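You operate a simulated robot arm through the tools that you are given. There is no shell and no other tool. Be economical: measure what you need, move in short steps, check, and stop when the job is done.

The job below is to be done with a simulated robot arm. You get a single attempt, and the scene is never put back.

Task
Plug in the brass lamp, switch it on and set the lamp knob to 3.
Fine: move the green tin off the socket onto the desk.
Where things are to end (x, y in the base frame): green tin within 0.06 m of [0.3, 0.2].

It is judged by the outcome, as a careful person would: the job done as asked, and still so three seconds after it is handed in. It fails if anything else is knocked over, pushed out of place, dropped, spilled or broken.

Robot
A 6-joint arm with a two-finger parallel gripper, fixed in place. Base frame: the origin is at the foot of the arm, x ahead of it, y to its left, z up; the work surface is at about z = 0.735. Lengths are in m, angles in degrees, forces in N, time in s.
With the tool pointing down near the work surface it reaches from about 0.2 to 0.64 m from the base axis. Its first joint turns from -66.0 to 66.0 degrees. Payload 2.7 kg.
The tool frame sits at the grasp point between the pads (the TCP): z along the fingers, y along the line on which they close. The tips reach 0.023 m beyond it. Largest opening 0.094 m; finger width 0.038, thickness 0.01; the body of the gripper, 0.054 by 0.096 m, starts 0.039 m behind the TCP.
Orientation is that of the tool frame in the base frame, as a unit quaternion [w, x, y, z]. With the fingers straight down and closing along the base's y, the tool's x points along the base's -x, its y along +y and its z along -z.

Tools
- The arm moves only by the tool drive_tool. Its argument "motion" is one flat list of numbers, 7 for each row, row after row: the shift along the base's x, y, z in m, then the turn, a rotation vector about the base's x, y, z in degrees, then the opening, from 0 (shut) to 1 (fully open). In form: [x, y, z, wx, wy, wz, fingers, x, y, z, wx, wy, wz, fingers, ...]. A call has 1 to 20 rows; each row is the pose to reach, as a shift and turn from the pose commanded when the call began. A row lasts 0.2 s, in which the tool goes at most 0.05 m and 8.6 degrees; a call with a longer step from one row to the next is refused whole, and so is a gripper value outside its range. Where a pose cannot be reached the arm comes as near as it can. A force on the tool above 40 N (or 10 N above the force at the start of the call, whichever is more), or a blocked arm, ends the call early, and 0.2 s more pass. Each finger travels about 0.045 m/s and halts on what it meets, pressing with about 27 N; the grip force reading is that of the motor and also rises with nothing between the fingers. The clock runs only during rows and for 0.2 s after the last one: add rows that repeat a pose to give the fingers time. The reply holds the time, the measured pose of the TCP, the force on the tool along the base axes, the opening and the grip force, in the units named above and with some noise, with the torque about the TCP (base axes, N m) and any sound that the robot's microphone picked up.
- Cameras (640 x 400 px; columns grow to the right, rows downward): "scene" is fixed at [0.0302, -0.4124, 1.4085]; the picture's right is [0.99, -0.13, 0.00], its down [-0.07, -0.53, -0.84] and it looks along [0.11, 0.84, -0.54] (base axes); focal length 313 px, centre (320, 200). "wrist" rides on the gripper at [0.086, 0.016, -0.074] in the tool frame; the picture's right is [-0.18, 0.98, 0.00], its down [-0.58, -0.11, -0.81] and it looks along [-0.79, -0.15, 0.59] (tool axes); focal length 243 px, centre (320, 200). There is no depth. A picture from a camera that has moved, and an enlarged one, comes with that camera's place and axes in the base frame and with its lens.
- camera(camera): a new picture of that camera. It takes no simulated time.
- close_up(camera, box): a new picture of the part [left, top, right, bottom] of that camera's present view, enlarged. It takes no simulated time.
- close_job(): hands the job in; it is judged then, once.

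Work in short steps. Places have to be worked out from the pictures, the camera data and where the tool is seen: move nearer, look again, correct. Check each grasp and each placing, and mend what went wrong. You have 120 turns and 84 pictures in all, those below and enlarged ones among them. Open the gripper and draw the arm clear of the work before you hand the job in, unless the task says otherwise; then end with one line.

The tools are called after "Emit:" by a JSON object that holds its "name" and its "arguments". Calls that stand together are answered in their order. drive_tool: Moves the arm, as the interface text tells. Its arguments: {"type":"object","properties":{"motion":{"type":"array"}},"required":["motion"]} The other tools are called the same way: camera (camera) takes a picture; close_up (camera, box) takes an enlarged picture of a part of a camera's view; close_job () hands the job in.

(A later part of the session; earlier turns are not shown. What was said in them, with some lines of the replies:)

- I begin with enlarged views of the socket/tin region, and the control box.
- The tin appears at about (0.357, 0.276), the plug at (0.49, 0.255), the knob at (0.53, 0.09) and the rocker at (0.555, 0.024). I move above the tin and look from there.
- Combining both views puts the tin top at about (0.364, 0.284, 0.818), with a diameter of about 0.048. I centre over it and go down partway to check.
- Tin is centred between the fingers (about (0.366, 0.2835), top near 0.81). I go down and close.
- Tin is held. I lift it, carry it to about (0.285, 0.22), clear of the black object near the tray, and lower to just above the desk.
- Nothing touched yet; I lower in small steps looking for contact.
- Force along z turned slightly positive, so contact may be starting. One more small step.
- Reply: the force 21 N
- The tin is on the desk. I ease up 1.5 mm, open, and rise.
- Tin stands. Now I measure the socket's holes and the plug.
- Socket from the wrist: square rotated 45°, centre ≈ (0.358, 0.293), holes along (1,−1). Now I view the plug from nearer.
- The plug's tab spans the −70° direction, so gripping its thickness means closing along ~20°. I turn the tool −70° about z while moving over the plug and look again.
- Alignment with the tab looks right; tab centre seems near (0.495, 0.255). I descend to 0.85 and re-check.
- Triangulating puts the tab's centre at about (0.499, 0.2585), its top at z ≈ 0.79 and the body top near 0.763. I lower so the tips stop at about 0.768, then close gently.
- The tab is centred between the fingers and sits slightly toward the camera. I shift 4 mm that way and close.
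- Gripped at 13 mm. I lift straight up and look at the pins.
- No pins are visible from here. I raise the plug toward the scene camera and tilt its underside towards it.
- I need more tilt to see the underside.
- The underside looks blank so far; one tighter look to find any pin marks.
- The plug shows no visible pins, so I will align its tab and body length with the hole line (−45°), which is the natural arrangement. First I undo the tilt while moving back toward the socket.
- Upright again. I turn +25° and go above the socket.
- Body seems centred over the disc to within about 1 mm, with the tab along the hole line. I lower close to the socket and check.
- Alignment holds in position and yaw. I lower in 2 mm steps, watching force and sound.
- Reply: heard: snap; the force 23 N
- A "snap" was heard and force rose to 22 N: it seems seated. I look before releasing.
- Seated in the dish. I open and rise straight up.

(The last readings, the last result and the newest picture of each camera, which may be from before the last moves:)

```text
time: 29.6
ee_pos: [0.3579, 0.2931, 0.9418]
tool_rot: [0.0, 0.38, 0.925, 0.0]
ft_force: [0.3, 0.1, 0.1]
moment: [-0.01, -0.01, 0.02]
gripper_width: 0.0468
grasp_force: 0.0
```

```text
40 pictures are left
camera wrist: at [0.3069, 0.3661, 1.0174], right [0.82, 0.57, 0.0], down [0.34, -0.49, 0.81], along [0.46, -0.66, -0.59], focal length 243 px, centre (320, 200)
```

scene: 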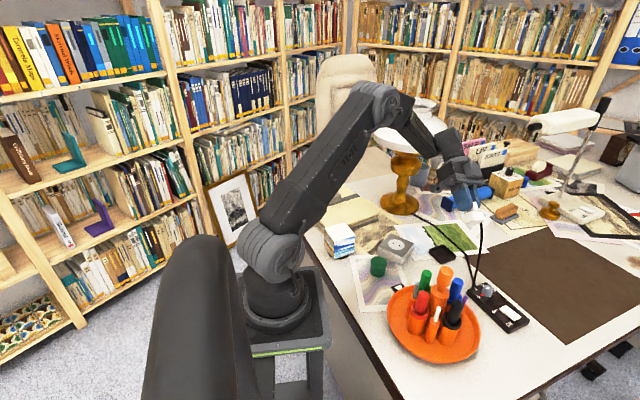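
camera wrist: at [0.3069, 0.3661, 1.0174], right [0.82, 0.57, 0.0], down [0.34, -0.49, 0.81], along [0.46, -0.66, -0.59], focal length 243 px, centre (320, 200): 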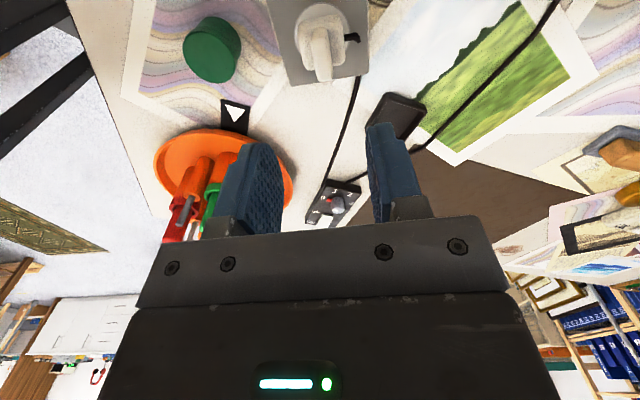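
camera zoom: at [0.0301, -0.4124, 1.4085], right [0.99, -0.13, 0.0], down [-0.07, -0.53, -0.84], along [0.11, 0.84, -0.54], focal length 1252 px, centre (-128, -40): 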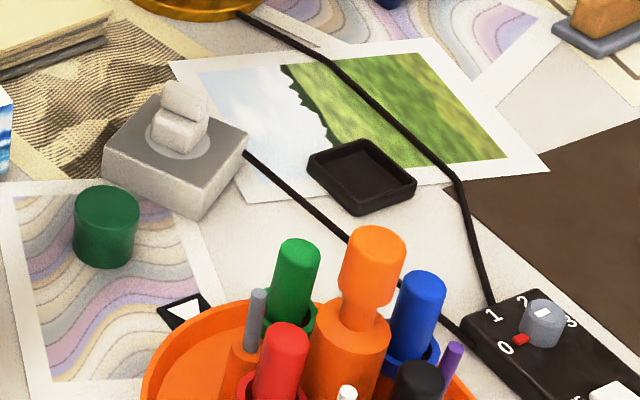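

Plug is in. Now to the control box: I compute knob centre ≈ (0.534, 0.088), labels turning clockwise about 59° each, and the rocker's ON end ≈ (0.558, 0.012). I move over with the camera on the +y side, away from the pens.

Emit:
{"name": "drive_tool", "arguments": {"motion": [0.03, -0.03, 0, 0, 0, -6, 0, 0.06, -0.06, 0, 0, 0, -12, 0, 0.09, -0.09, 0, 0, 0, -18, 0, 0.12, -0.12, 0, 0, 0, -24, 0, 0.15, -0.15, -0.01, 0, 0, -30, 0, 0.175, -0.18, -0.02, 0, 0, -35, 0, 0.175, -0.18, -0.02, 0, 0, -35, 0]}}

Emit:
{"name": "camera", "arguments": {"camera": "wrist"}}

Emit:
{"name": "close_up", "arguments": {"camera": "wrist", "box": [240, 0, 400, 100]}}

```text
time: 31.2
ee_pos: [0.5331, 0.1135, 0.923]
tool_rot: [0.0, 0.641, 0.767, 0.0]
ft_force: [-0.6, 0.5, 0.6]
moment: [0.0, -0.03, 0.0]
gripper_width: 0.0002
grasp_force: 26.5
```

```text
39 pictures are left
camera wrist: at [0.5333, 0.201, 0.9973], right [1.0, -0.01, 0.0], down [0.0, -0.59, 0.81], along [0.0, -0.81, -0.59], focal length 243 px, centre (320, 200)
```

wrist: 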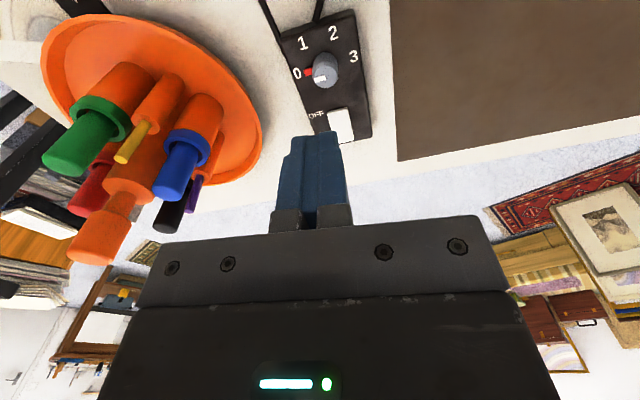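

```text
4.00 times, centred on (320, 50) of wrist
camera zoom: at [0.5333, 0.201, 0.9973], right [1.0, -0.01, 0.0], down [0.0, -0.59, 0.81], along [0.0, -0.81, -0.59], focal length 970 px, centre (320, 800)
```

zoom: 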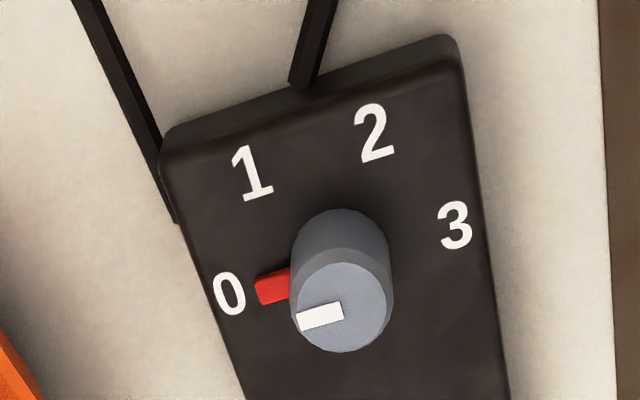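

Knob centre ≈ (0.538, 0.0905), top z ≈ 0.781. Now a close-up of the rocker.

Emit:
{"name": "close_up", "arguments": {"camera": "wrist", "box": [296, 95, 376, 145]}}

Emit:
{"name": "close_up", "arguments": {"camera": "scene", "box": [464, 275, 544, 325]}}

```text
8.00 times, centred on (336, 120) of wrist
camera zoom: at [0.5333, 0.201, 0.9973], right [1.0, -0.01, 0.0], down [0.0, -0.59, 0.81], along [0.0, -0.81, -0.59], focal length 1941 px, centre (192, 840)
```

zoom: 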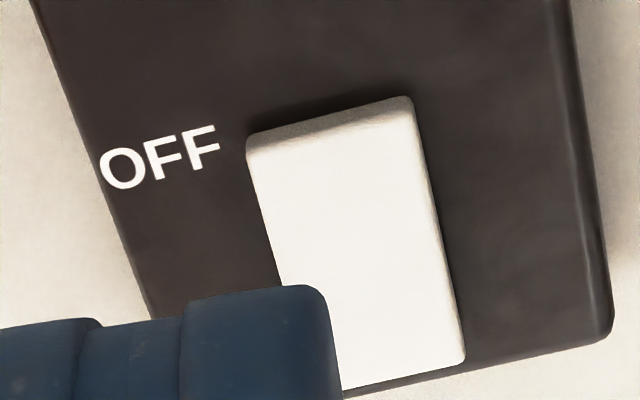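

```text
8.00 times, centred on (504, 300) of scene
camera zoom: at [0.0301, -0.4124, 1.4085], right [0.99, -0.13, 0.0], down [-0.07, -0.53, -0.84], along [0.11, 0.84, -0.54], focal length 2504 px, centre (-1152, -600)
```

zoom: 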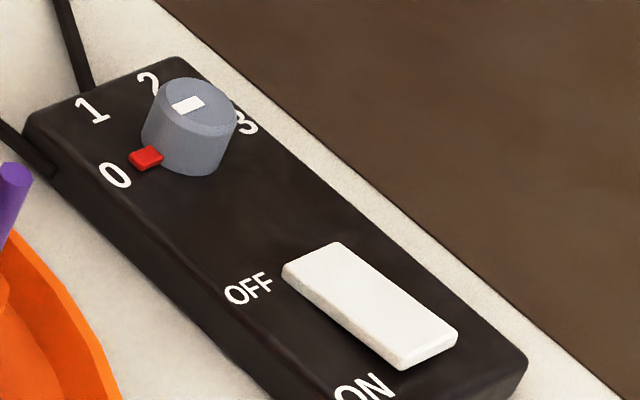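

Rocker runs from ≈(0.552, 0.048) OFF end to ≈(0.564, 0.005) ON end. With fingers shut I go above the ON half at (0.563, 0.011), then check.

Emit:
{"name": "drive_tool", "arguments": {"motion": [0.01, -0.035, 0, 0, 0, 4, 0, 0.02, -0.07, -0.02, 0, 0, 7.3, 0, 0.03, -0.1025, -0.05, 0, 0, 7.3, 0, 0.03, -0.1025, -0.09, 0, 0, 7.3, 0, 0.03, -0.1025, -0.108, 0, 0, 7.3, 0, 0.03, -0.1025, -0.108, 0, 0, 7.3, 0]}}

Emit:
{"name": "close_up", "arguments": {"camera": "scene", "box": [464, 265, 560, 325]}}

Emit:
{"name": "close_up", "arguments": {"camera": "wrist", "box": [240, 60, 400, 160]}}

```text
time: 32.6
ee_pos: [0.5628, 0.0118, 0.8143]
tool_rot: [0.001, 0.591, 0.807, 0.0]
ft_force: [-0.7, 0.1, 0.2]
moment: [0.02, -0.03, 0.0]
gripper_width: 0.0001
grasp_force: 26.9
```

```text
6.67 times, centred on (512, 295) of scene
camera zoom: at [0.0302, -0.4124, 1.4085], right [0.99, -0.13, 0.0], down [-0.07, -0.53, -0.84], along [0.11, 0.84, -0.54], focal length 2087 px, centre (-960, -433)
```

zoom: 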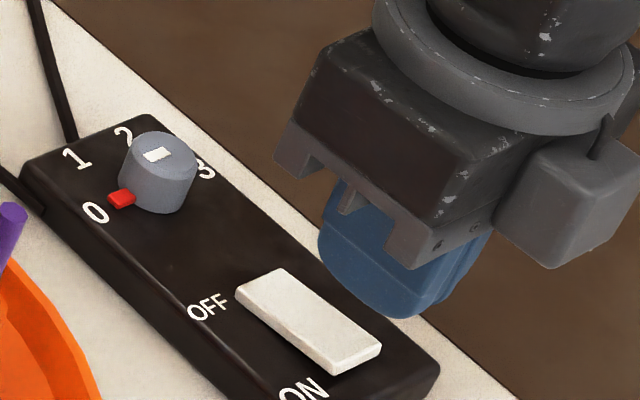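

```text
4.00 times, centred on (320, 110) of wrist
camera zoom: at [0.552, 0.0987, 0.889], right [0.99, 0.12, 0.0], down [0.07, -0.59, 0.81], along [0.1, -0.8, -0.59], focal length 970 px, centre (320, 560)
```

zoom: 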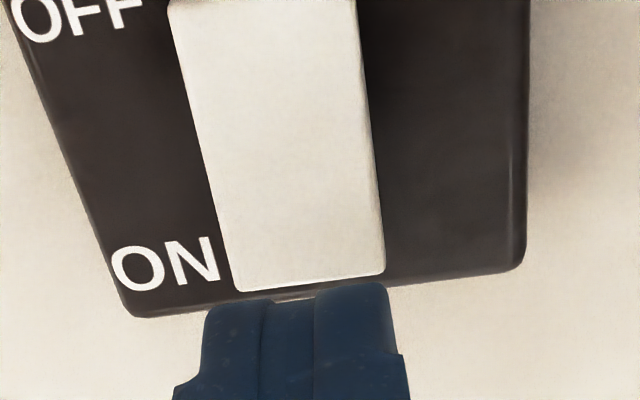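

The tip will land on the rocker about 6 mm from the ON end. I press down in small steps.

Emit:
{"name": "drive_tool", "arguments": {"motion": [-0.002, 0.001, -0.01, 0, 0, 0, 0, -0.002, 0.001, -0.018, 0, 0, 0, 0, -0.002, 0.001, -0.022, 0, 0, 0, 0, -0.002, 0.001, -0.025, 0, 0, 0, 0, -0.002, 0.001, -0.025, 0, 0, 0, 0]}}

```text
time: 33.8
ee_pos: [0.5609, 0.012, 0.7889]
tool_rot: [0.0, 0.591, 0.807, 0.0]
ft_force: [0.0, -0.4, -1.1]
moment: [-0.05, -0.01, 0.01]
gripper_width: 0.0
grasp_force: 26.8
```

Emit:
{"name": "drive_tool", "arguments": {"motion": [0, 0, -0.002, 0, 0, 0, 0, 0, 0, -0.004, 0, 0, 0, 0, 0, 0, -0.006, 0, 0, 0, 0, 0, 0, -0.006, 0, 0, 0, 0]}}

Emit:
{"name": "close_up", "arguments": {"camera": "scene", "box": [464, 265, 560, 325]}}

```text
time: 34.8
ee_pos: [0.5605, 0.0129, 0.7851]
tool_rot: [0.0, 0.59, 0.807, 0.0]
ft_force: [-14.4, -2.8, 26.8]
moment: [0.22, 0.45, 0.11]
gripper_width: 0.0
grasp_force: 27.1
```

```text
6.67 times, centred on (512, 295) of scene
camera zoom: at [0.0294, -0.4124, 1.4085], right [0.99, -0.13, 0.0], down [-0.07, -0.53, -0.84], along [0.11, 0.84, -0.54], focal length 2087 px, centre (-960, -433)
```

zoom: 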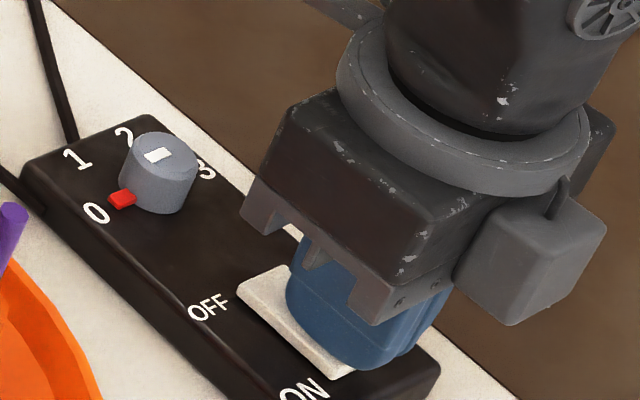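

Force 27 N, sideways load of −14 N and no click: the tip likely sits on the rocker's edge. I lift and look.

Emit:
{"name": "drive_tool", "arguments": {"motion": [0, 0, 0.01, 0, 0, 0, 0, 0, 0, 0.05, 0, 0, 0, 0, 0, 0, 0.05, 0, 0, 0, 0]}}

Emit:
{"name": "close_up", "arguments": {"camera": "scene", "box": [464, 265, 560, 325]}}

Emit:
{"name": "close_up", "arguments": {"camera": "wrist", "box": [240, 40, 400, 140]}}

```text
time: 35.6
ee_pos: [0.5595, 0.0124, 0.8338]
tool_rot: [0.0, 0.59, 0.807, 0.0]
ft_force: [0.4, 0.1, 0.7]
moment: [0.0, 0.0, 0.0]
gripper_width: 0.0
grasp_force: 26.6
```

```text
6.67 times, centred on (512, 295) of scene
camera zoom: at [0.0302, -0.4124, 1.4085], right [0.99, -0.13, 0.0], down [-0.07, -0.54, -0.84], along [0.11, 0.84, -0.54], focal length 2087 px, centre (-960, -433)
```

zoom: 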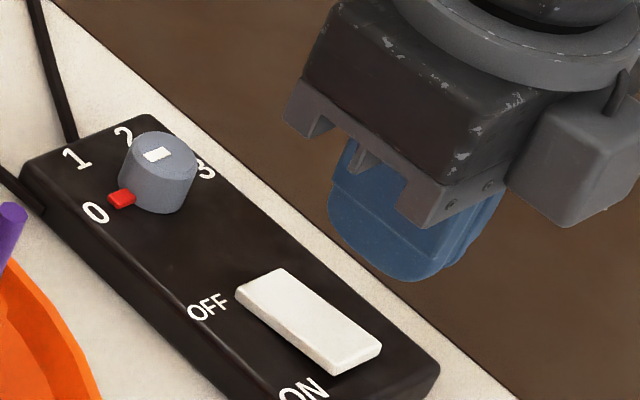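

```text
4.00 times, centred on (320, 90) of wrist
camera zoom: at [0.5494, 0.0994, 0.9081], right [0.99, 0.12, 0.0], down [0.07, -0.59, 0.81], along [0.1, -0.8, -0.59], focal length 970 px, centre (320, 640)
```

zoom: 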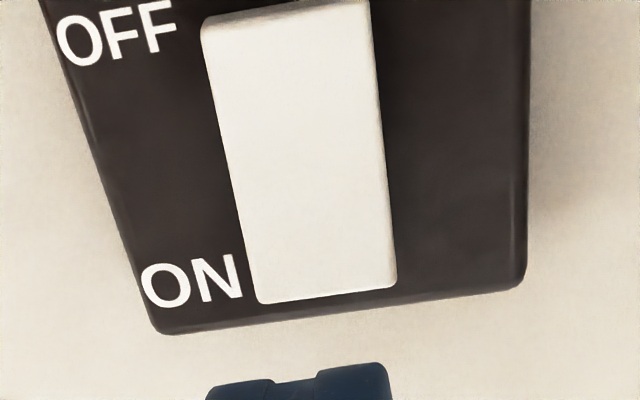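

The rocker has not moved; its ON end is at ≈(0.563, 0.003). The wide tip was overlapping the pivot, so I press nearer the ON end with more travel.

Emit:
{"name": "drive_tool", "arguments": {"motion": [0.0015, -0.0085, -0.02, 0, 0, 0, 0, 0.0015, -0.0085, -0.04, 0, 0, 0, 0, 0.0015, -0.0085, -0.047, 0, 0, 0, 0, 0.0015, -0.0085, -0.05, 0, 0, 0, 0, 0.0015, -0.0085, -0.053, 0, 0, 0, 0, 0.0015, -0.0085, -0.056, 0, 0, 0, 0, 0.0015, -0.0085, -0.056, 0, 0, 0, 0]}}

Emit:
{"name": "close_up", "arguments": {"camera": "scene", "box": [464, 265, 560, 325]}}

```text
time: 36.9
ee_pos: [0.5639, 0.003, 0.7857]
tool_rot: [0.002, 0.59, 0.807, 0.001]
ft_force: [-0.9, -0.2, 4.0]
moment: [0.04, 0.04, 0.03]
gripper_width: 0.0
grasp_force: 27.0
stopped in row 6: the force on the tool passed its limit at 47 N (the readings are from after the stop); the commanded pose is now the measured one
```

```text
6.67 times, centred on (512, 295) of scene
camera zoom: at [0.0301, -0.4123, 1.4085], right [0.99, -0.13, 0.0], down [-0.07, -0.54, -0.84], along [0.11, 0.84, -0.54], focal length 2087 px, centre (-960, -433)
```

zoom: 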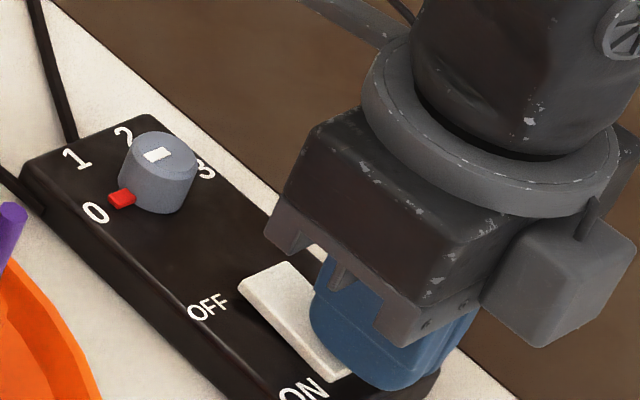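

Emit:
{"name": "drive_tool", "arguments": {"motion": [0, 0, 0.02, 0, 0, 0, 0, 0, 0, 0.05, 0, 0, 0, 0, 0, 0, 0.05, 0, 0, 0, 0]}}

Emit:
{"name": "close_up", "arguments": {"camera": "scene", "box": [480, 275, 544, 315]}}

```text
time: 37.7
ee_pos: [0.565, 0.0033, 0.8354]
tool_rot: [0.002, 0.591, 0.807, 0.001]
ft_force: [1.1, 0.6, -0.2]
moment: [-0.02, -0.02, -0.01]
gripper_width: 0.0001
grasp_force: 27.6
```

```text
10.00 times, centred on (512, 295) of scene
camera zoom: at [0.0302, -0.4124, 1.4085], right [0.99, -0.13, 0.0], down [-0.07, -0.54, -0.84], along [0.11, 0.84, -0.54], focal length 3130 px, centre (-1600, -750)
```

zoom: 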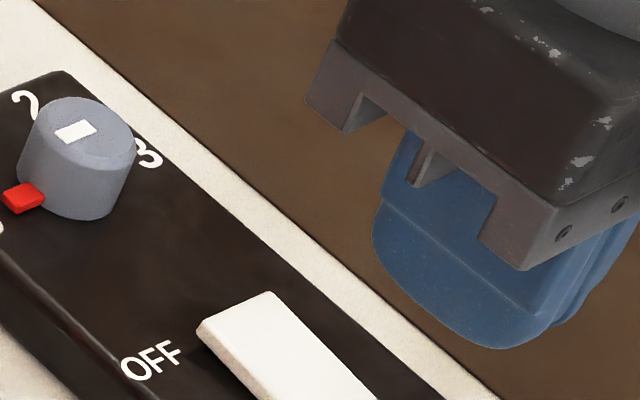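

The OFF end now looks raised. I check the whole rocker and the lamp.

Emit:
{"name": "close_up", "arguments": {"camera": "scene", "box": [464, 275, 544, 325]}}

Emit:
{"name": "close_up", "arguments": {"camera": "wrist", "box": [240, 40, 400, 140]}}

```text
8.00 times, centred on (504, 300) of scene
camera zoom: at [0.0302, -0.4124, 1.4085], right [0.99, -0.13, 0.0], down [-0.07, -0.54, -0.84], along [0.11, 0.84, -0.54], focal length 2504 px, centre (-1152, -600)
```

zoom: 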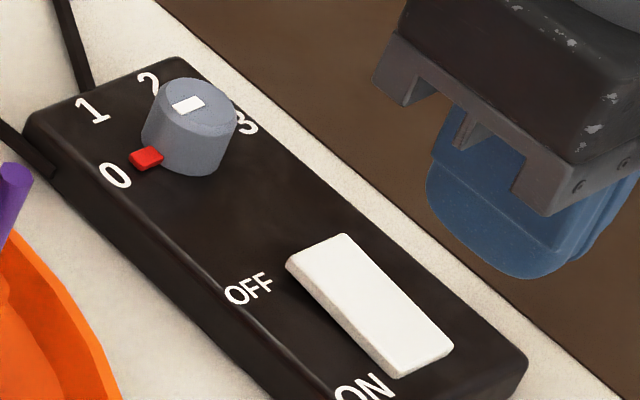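

```text
4.00 times, centred on (320, 90) of wrist
camera zoom: at [0.5526, 0.0905, 0.9097], right [0.99, 0.12, 0.0], down [0.07, -0.59, 0.81], along [0.1, -0.8, -0.59], focal length 970 px, centre (320, 640)
```

zoom: 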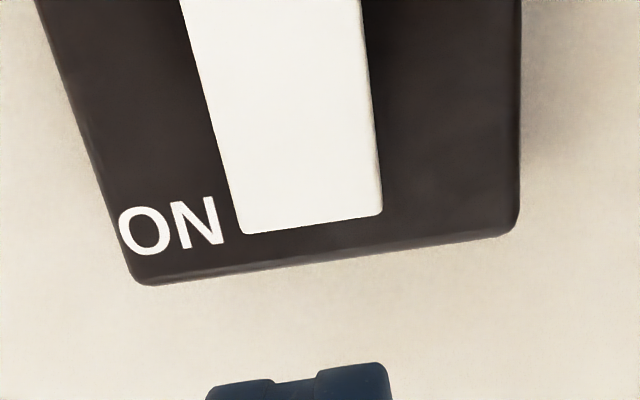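

Rocker is on. Next the knob: I open half and centre over (0.538, 0.0905), staying above it.

Emit:
{"name": "drive_tool", "arguments": {"motion": [-0.01, 0.03, 0.01, 0, 0, 0, 0.2, -0.02, 0.06, 0.01, 0, 0, 0, 0.4, -0.027, 0.0872, 0.005, 0, 0, 0, 0.5, -0.027, 0.0872, 0.0, 0, 0, 0, 0.5, -0.027, 0.0872, 0.0, 0, 0, 0, 0.5]}}

Emit:
{"name": "close_up", "arguments": {"camera": "wrist", "box": [220, 60, 412, 180]}}

Emit:
{"name": "camera", "arguments": {"camera": "scene"}}

```text
time: 38.9
ee_pos: [0.5375, 0.0896, 0.8358]
tool_rot: [0.002, 0.591, 0.807, 0.001]
ft_force: [-0.9, -0.5, 0.2]
moment: [0.02, 0.01, 0.0]
gripper_width: 0.047
grasp_force: 0.0
```

```text
3.33 times, centred on (316, 120) of wrist
camera zoom: at [0.5253, 0.1778, 0.9096], right [0.99, 0.12, 0.0], down [0.07, -0.59, 0.81], along [0.1, -0.8, -0.59], focal length 809 px, centre (333, 467)
```

zoom: 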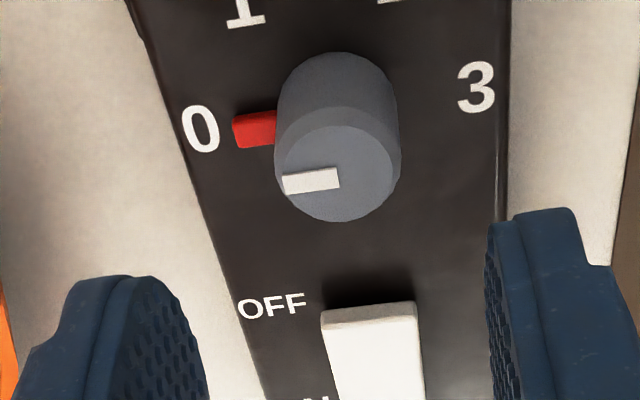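

```text
25 pictures are left
```

scene: 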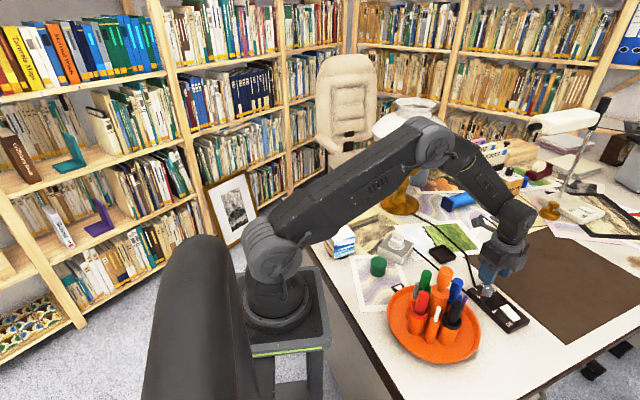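

Knob centre from its top mark is ≈ (0.5372, 0.092). From 0 to 3 looks like a 180° clockwise turn. I descend and grip it, with the tips above the red pointer.

Emit:
{"name": "drive_tool", "arguments": {"motion": [0, 0.002, -0.025, 0, 0, 0, 0.5, 0, 0.002, -0.043, 0, 0, 0, 0.5, 0, 0.002, -0.043, 0, 0, 0, 0, 0, 0.002, -0.043, 0, 0, 0, 0, 0, 0.002, -0.043, 0, 0, 0, 0, 0, 0.002, -0.043, 0, 0, 0, 0]}}

Emit:
{"name": "close_up", "arguments": {"camera": "wrist", "box": [220, 60, 412, 180]}}

```text
time: 40.3
ee_pos: [0.5365, 0.0927, 0.7926]
tool_rot: [0.002, 0.59, 0.807, 0.002]
ft_force: [5.3, 2.2, -4.6]
moment: [0.02, -0.14, 0.0]
gripper_width: 0.0232
grasp_force: 45.3
```

```text
3.33 times, centred on (316, 120) of wrist
camera zoom: at [0.5252, 0.1805, 0.8664], right [0.99, 0.12, 0.0], down [0.07, -0.59, 0.81], along [0.1, -0.8, -0.59], focal length 809 px, centre (333, 467)
```

zoom: 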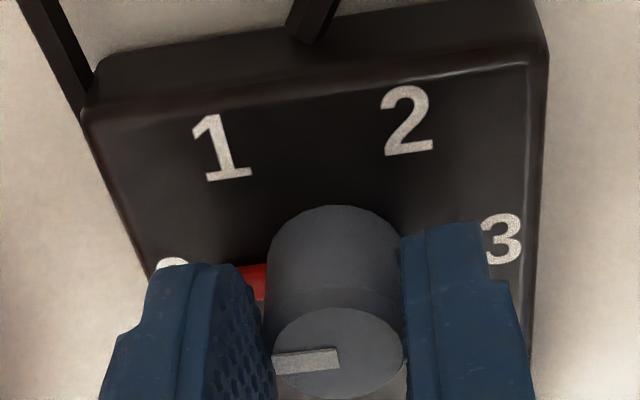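

Gripped. I turn clockwise 40° as a first test.

Emit:
{"name": "drive_tool", "arguments": {"motion": [0, 0, 0, 0, 0, -6, 0, 0, 0, 0, 0, 0, -12, 0, 0, 0, 0, 0, 0, -18, 0, 0, 0, 0, 0, 0, -24, 0, 0, 0, 0, 0, 0, -32, 0, 0, 0, 0, 0, 0, -40, 0, 0, 0, 0, 0, 0, -40, 0]}}

Emit:
{"name": "close_up", "arguments": {"camera": "wrist", "box": [220, 60, 412, 180]}}

```text
time: 41.9
ee_pos: [0.5392, 0.0926, 0.7913]
tool_rot: [0.003, 0.831, 0.557, 0.003]
ft_force: [27.0, 10.0, -20.6]
moment: [-0.33, -0.28, 0.03]
gripper_width: 0.0235
grasp_force: 44.9
```

```text
3.33 times, centred on (316, 120) of wrist
camera zoom: at [0.586, 0.1669, 0.8669], right [0.84, -0.55, 0.01], down [-0.33, -0.49, 0.8], along [-0.43, -0.68, -0.59], focal length 809 px, centre (333, 467)
```

zoom: 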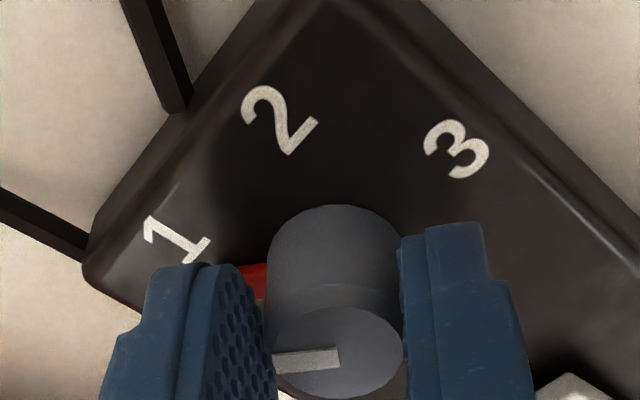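

The knob follows the tool, but side load built up; I shift the commanded centre to relieve it and continue 40° more.

Emit:
{"name": "drive_tool", "arguments": {"motion": [0.0015, 0.0005, -0.001, 0, 0, 0, 0, 0.0025, 0.001, -0.0015, 0, 0, 0, 0, 0.0025, 0.001, -0.0015, 0, 0, -6, 0, 0.0025, 0.001, -0.0015, 0, 0, -12, 0, 0.0025, 0.001, -0.0015, 0, 0, -18, 0, 0.0025, 0.001, -0.0015, 0, 0, -24, 0, 0.0025, 0.001, -0.0015, 0, 0, -24, 0]}}

```text
time: 43.5
ee_pos: [0.5406, 0.0931, 0.7914]
tool_rot: [0.003, 0.929, 0.371, -0.001]
ft_force: [6.1, -9.8, 18.6]
moment: [-1.07, 0.64, 0.03]
gripper_width: 0.023
grasp_force: 45.1
```

Emit:
{"name": "drive_tool", "arguments": {"motion": [0.0005, -0.0008, 0.0015, 0, 0, 0, 0, 0.0005, -0.0008, 0.0015, 0, 0, -6, 0, 0.0005, -0.0008, 0.0015, 0, 0, -12, 0, 0.0005, -0.0008, 0.0015, 0, 0, -18, 0, 0.0005, -0.0008, 0.0015, 0, 0, -24, 0, 0.0005, -0.0008, 0.0015, 0, 0, -24, 0]}}

Emit:
{"name": "close_up", "arguments": {"camera": "wrist", "box": [220, 60, 412, 180]}}

```text
time: 44.9
ee_pos: [0.541, 0.0899, 0.7912]
tool_rot: [-0.009, 0.984, 0.178, 0.0]
ft_force: [2.5, 6.3, -2.0]
moment: [-0.24, 0.31, 0.02]
gripper_width: 0.0233
grasp_force: 45.0
out of reach, approached as far as the arm can: row 5, 6
stopped in row 6: the force on the tool passed its limit at 44 N (the readings are from after the stop); the commanded pose is now the measured one
```

```text
3.33 times, centred on (316, 120) of wrist
camera zoom: at [0.6278, 0.1041, 0.8665], right [0.17, -0.98, -0.02], down [-0.58, -0.12, 0.81], along [-0.8, -0.13, -0.59], focal length 809 px, centre (333, 467)
```

zoom: 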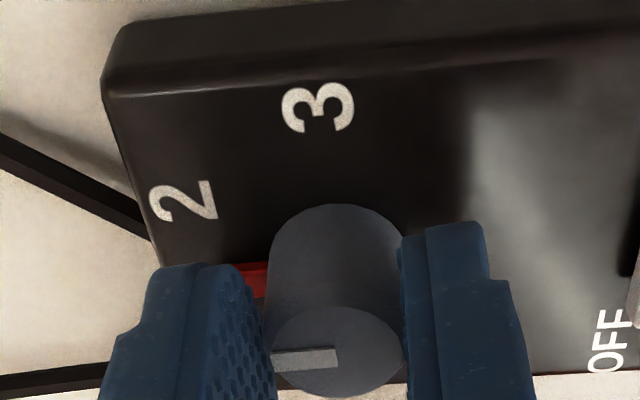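

Wrist limit reached at yaw ≈ −160°, with the knob turned about 87° (pointer between 1 and 2). I release, rise, and turn back to regrasp.

Emit:
{"name": "drive_tool", "arguments": {"motion": [0, 0, 0, 0, 0, 0, 0.5, 0, 0, 0, 0, 0, 0, 0.5, 0, 0, 0, 0, 0, 0, 0.5, 0, 0, 0.02, 0, 0, 0, 0.5, 0, 0, 0.045, -1, 0, 0, 0.5, 0, 0, 0.045, -1, 0, 0, 0.5]}}

Emit:
{"name": "drive_tool", "arguments": {"motion": [0, 0, 0, 0, 0, 8, 0.5, 0, 0, 0, 0, 0, 16, 0.5, 0, 0, 0, 0, 0, 24, 0.5, 0, 0, 0, 0, 0, 32, 0.5, 0, 0, 0, 0, 0, 40, 0.5, 0, 0, 0, 0, 0, 48, 0.5, 0, 0, 0, 0, 0, 56, 0.5, 0, 0, 0, 0, 0, 64, 0.5, 0, 0, 0, 0, 0, 72, 0.5, 0, 0, 0, 0, 0, 80, 0.5, 0, 0, 0, 0, 0, 88, 0.5, 0, 0, 0, 0, 0, 96, 0.5, 0, 0, 0, 0, 0, 101, 0.5, 0, 0, 0, 0, 0, 101, 0.5]}}

Emit:
{"name": "close_up", "arguments": {"camera": "wrist", "box": [220, 60, 412, 180]}}

```text
time: 46.3
ee_pos: [0.5434, 0.0852, 0.8364]
tool_rot: [-0.005, 0.983, 0.182, -0.002]
ft_force: [0.0, 0.2, -0.7]
moment: [0.01, 0.02, 0.0]
gripper_width: 0.0469
grasp_force: 0.0
out of reach, approached as far as the arm can: row 5, 6
```

```text
time: 49.3
ee_pos: [0.543, 0.0859, 0.8373]
tool_rot: [0.001, 0.488, 0.873, -0.002]
ft_force: [-1.2, 0.5, 0.1]
moment: [0.0, 0.01, 0.02]
gripper_width: 0.047
grasp_force: 0.2
```

```text
3.33 times, centred on (316, 120) of wrist
camera zoom: at [0.5103, 0.1682, 0.9116], right [0.93, 0.36, 0.0], down [0.21, -0.55, 0.81], along [0.29, -0.76, -0.59], focal length 809 px, centre (333, 467)
```

zoom: 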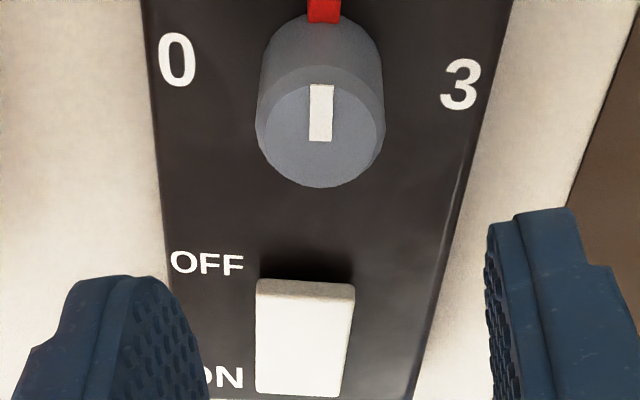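

Knob centre re-measured at (0.5374, 0.0912) and its mark points to ≈109°. I regrasp there.

Emit:
{"name": "drive_tool", "arguments": {"motion": [-0.0056, 0.0055, -0.01, 0, 0, 0, 0.5, -0.0056, 0.0055, -0.03, 0, 0, 0, 0.5, -0.0056, 0.0055, -0.044, 0, 0, 0, 0.5, -0.0056, 0.0055, -0.044, 0, 0, 0, 0, -0.0056, 0.0055, -0.044, 0, 0, 0, 0, -0.0056, 0.0055, -0.044, 0, 0, 0, 0, -0.0056, 0.0055, -0.044, 0, 0, 0, 0]}}

```text
time: 50.9
ee_pos: [0.5361, 0.092, 0.793]
tool_rot: [0.001, 0.489, 0.872, -0.002]
ft_force: [2.6, 0.0, -3.9]
moment: [-0.07, -0.13, -0.01]
gripper_width: 0.0231
grasp_force: 45.5
```

Emit:
{"name": "drive_tool", "arguments": {"motion": [0.0005, 0, 0, 0, 0, -7, 0, 0.0007, 0, 0, 0, 0, -14, 0, 0.001, 0, 0, 0, 0, -21, 0, 0.0015, 0, 0, 0, 0, -28, 0, 0.002, 0, 0, 0, 0, -35, 0, 0.002, 0, 0, 0, 0, -42, 0, 0.002, 0, 0, 0, 0, -42, 0]}}

```text
time: 52.5
ee_pos: [0.5374, 0.0913, 0.7933]
tool_rot: [0.0, 0.77, 0.639, -0.002]
ft_force: [2.3, 8.5, -5.6]
moment: [0.09, 0.05, -0.02]
gripper_width: 0.0231
grasp_force: 45.0
```

Low loads. I continue the remaining ~50° with a small correction.

Emit:
{"name": "drive_tool", "arguments": {"motion": [0.0005, 0.0005, 0, 0, 0, -7, 0, 0.0007, 0.0005, 0, 0, 0, -14, 0, 0.001, 0.0005, 0, 0, 0, -21, 0, 0.001, 0.0005, 0, 0, 0, -28, 0, 0.001, 0.0005, 0, 0, 0, -35, 0, 0.001, 0.0005, 0, 0, 0, -42, 0, 0.001, 0.0005, 0, 0, 0, -42, 0]}}

Emit:
{"name": "close_up", "arguments": {"camera": "wrist", "box": [220, 60, 412, 180]}}

```text
time: 54.1
ee_pos: [0.539, 0.0905, 0.793]
tool_rot: [-0.001, 0.947, 0.321, -0.002]
ft_force: [4.4, -2.4, -11.7]
moment: [-0.16, -0.09, -0.01]
gripper_width: 0.0232
grasp_force: 45.1
```

```text
3.33 times, centred on (316, 120) of wrist
camera zoom: at [0.6181, 0.1304, 0.8673], right [0.45, -0.89, 0.0], down [-0.52, -0.27, 0.81], along [-0.72, -0.36, -0.59], focal length 809 px, centre (333, 467)
```

zoom: 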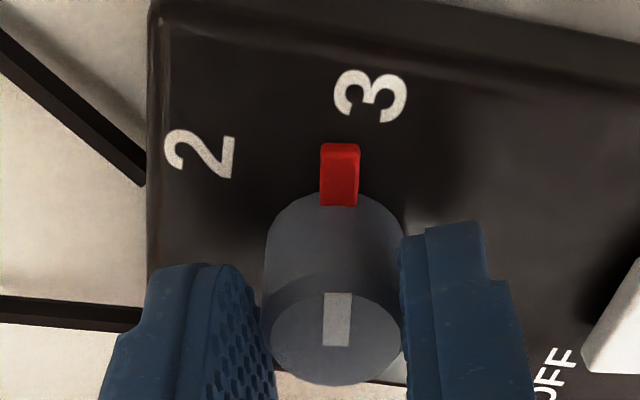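

The pointer is almost at 3. I turn about 8° more and look.

Emit:
{"name": "drive_tool", "arguments": {"motion": [0, 0, 0, 0, 0, -4, 0, 0, 0, 0, 0, 0, -8, 0, 0, 0, 0, 0, 0, -8, 0]}}

Emit:
{"name": "close_up", "arguments": {"camera": "wrist", "box": [220, 60, 412, 180]}}

Emit:
{"name": "camera", "arguments": {"camera": "scene"}}

```text
time: 54.9
ee_pos: [0.5399, 0.0907, 0.7929]
tool_rot: [0.0, 0.967, 0.254, -0.003]
ft_force: [6.1, -9.0, -10.0]
moment: [-0.4, 0.22, 0.0]
gripper_width: 0.0231
grasp_force: 45.4
```

```text
3.33 times, centred on (316, 120) of wrist
camera zoom: at [0.6229, 0.1189, 0.8674], right [0.32, -0.95, 0.0], down [-0.56, -0.19, 0.81], along [-0.77, -0.26, -0.59], focal length 809 px, centre (333, 467)
```

zoom: 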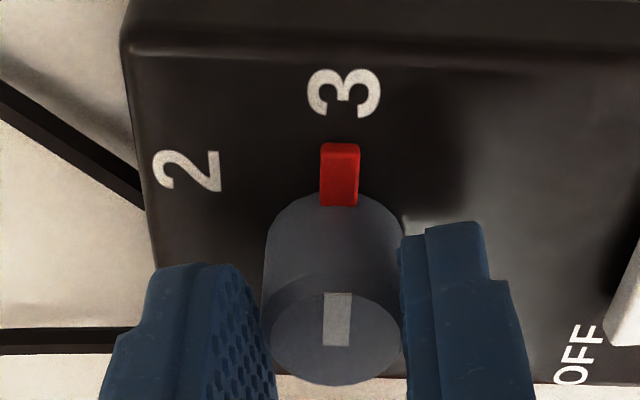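

```text
18 pictures are left
```

scene: 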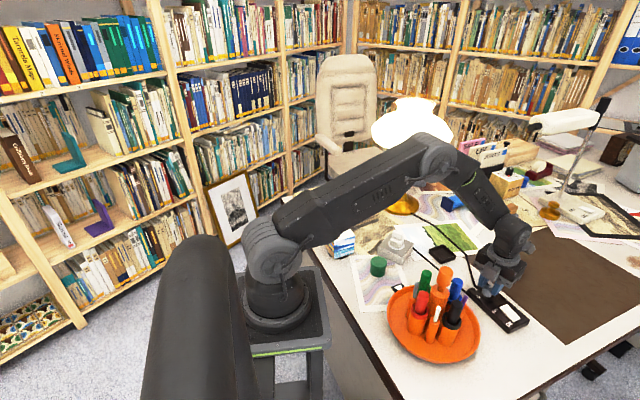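

The lamp is lit and the pointer lines up with 3. I release, rise and check.

Emit:
{"name": "drive_tool", "arguments": {"motion": [0, 0, 0, 0, 0, 0, 0.5, 0, 0, 0, 0, 0, 0, 0.5, 0, 0, 0, 0, 0, 0, 0.5, 0, 0, 0.03, 0, 0, 0, 0.5, 0, 0, 0.07, 0, 0, 0, 0.5, 0, 0, 0.12, 0, 0, 0, 0.5, 0, 0, 0.15, 0, 0, 0, 0.7, 0, 0, 0.15, 0, 0, 0, 0.7]}}

Emit:
{"name": "close_up", "arguments": {"camera": "wrist", "box": [240, 0, 400, 100]}}

Emit:
{"name": "close_up", "arguments": {"camera": "scene", "box": [352, 220, 544, 340]}}

```text
time: 56.7
ee_pos: [0.539, 0.0916, 0.9435]
tool_rot: [-0.001, 0.967, 0.254, -0.001]
ft_force: [0.6, 0.0, 0.5]
moment: [0.05, -0.02, 0.01]
gripper_width: 0.0658
grasp_force: 0.1
```

```text
4.00 times, centred on (320, 50) of wrist
camera zoom: at [0.6225, 0.1197, 1.0183], right [0.32, -0.95, 0.0], down [-0.56, -0.19, 0.81], along [-0.77, -0.26, -0.59], focal length 970 px, centre (320, 800)
```

zoom: 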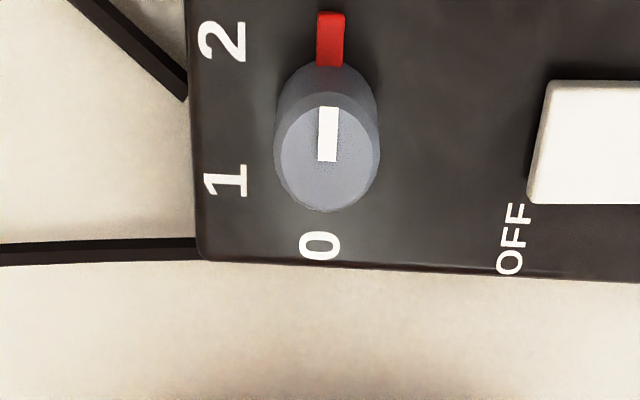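

```text
3.33 times, centred on (448, 280) of scene
camera zoom: at [0.0302, -0.4124, 1.4085], right [0.99, -0.13, 0.0], down [-0.07, -0.54, -0.84], along [0.11, 0.84, -0.54], focal length 1044 px, centre (-107, -67)
```

zoom: 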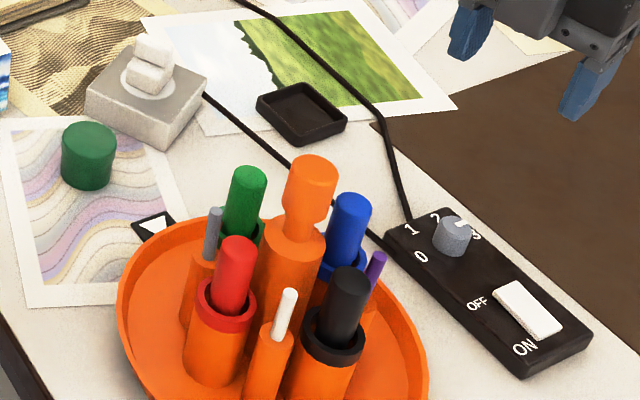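

All is in place: plug seated, switch on, pointer at 3, tin on the desk. I draw the arm further up and take a last look.

Emit:
{"name": "drive_tool", "arguments": {"motion": [-0.02, 0, 0.04, 0, 0, 0, 1, -0.04, 0, 0.08, 0, 0, 0, 1, -0.06, 0, 0.12, 0, 0, 0, 1, -0.06, 0, 0.12, 0, 0, 0, 1]}}

Emit:
{"name": "camera", "arguments": {"camera": "scene"}}

```text
time: 57.7
ee_pos: [0.4803, 0.0925, 1.0622]
tool_rot: [-0.002, 0.967, 0.255, -0.002]
ft_force: [-0.7, -0.3, -0.7]
moment: [0.01, 0.0, 0.01]
gripper_width: 0.094
grasp_force: 0.0
```

```text
15 pictures are left
```

scene: 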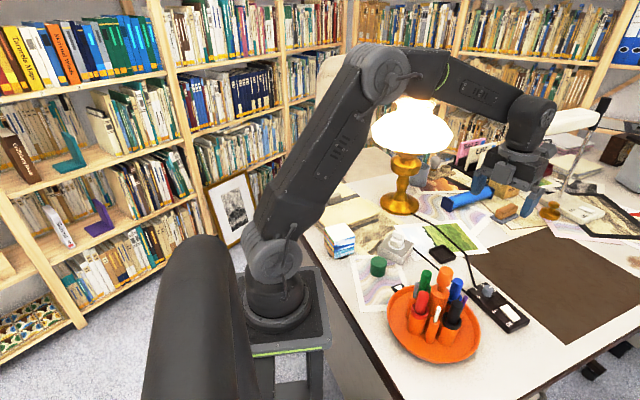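

The lamp is lit, nothing else looks disturbed and the arm is clear, so I hand the job in.

Emit:
{"name": "close_job", "arguments": {}}

```text
The job is handed in.
```

The brass lamp is plugged in, switched on and lit with its knob at 3, and the green tin is on the desk at about (0.285, 0.22), roughly 0.025 m from its target.
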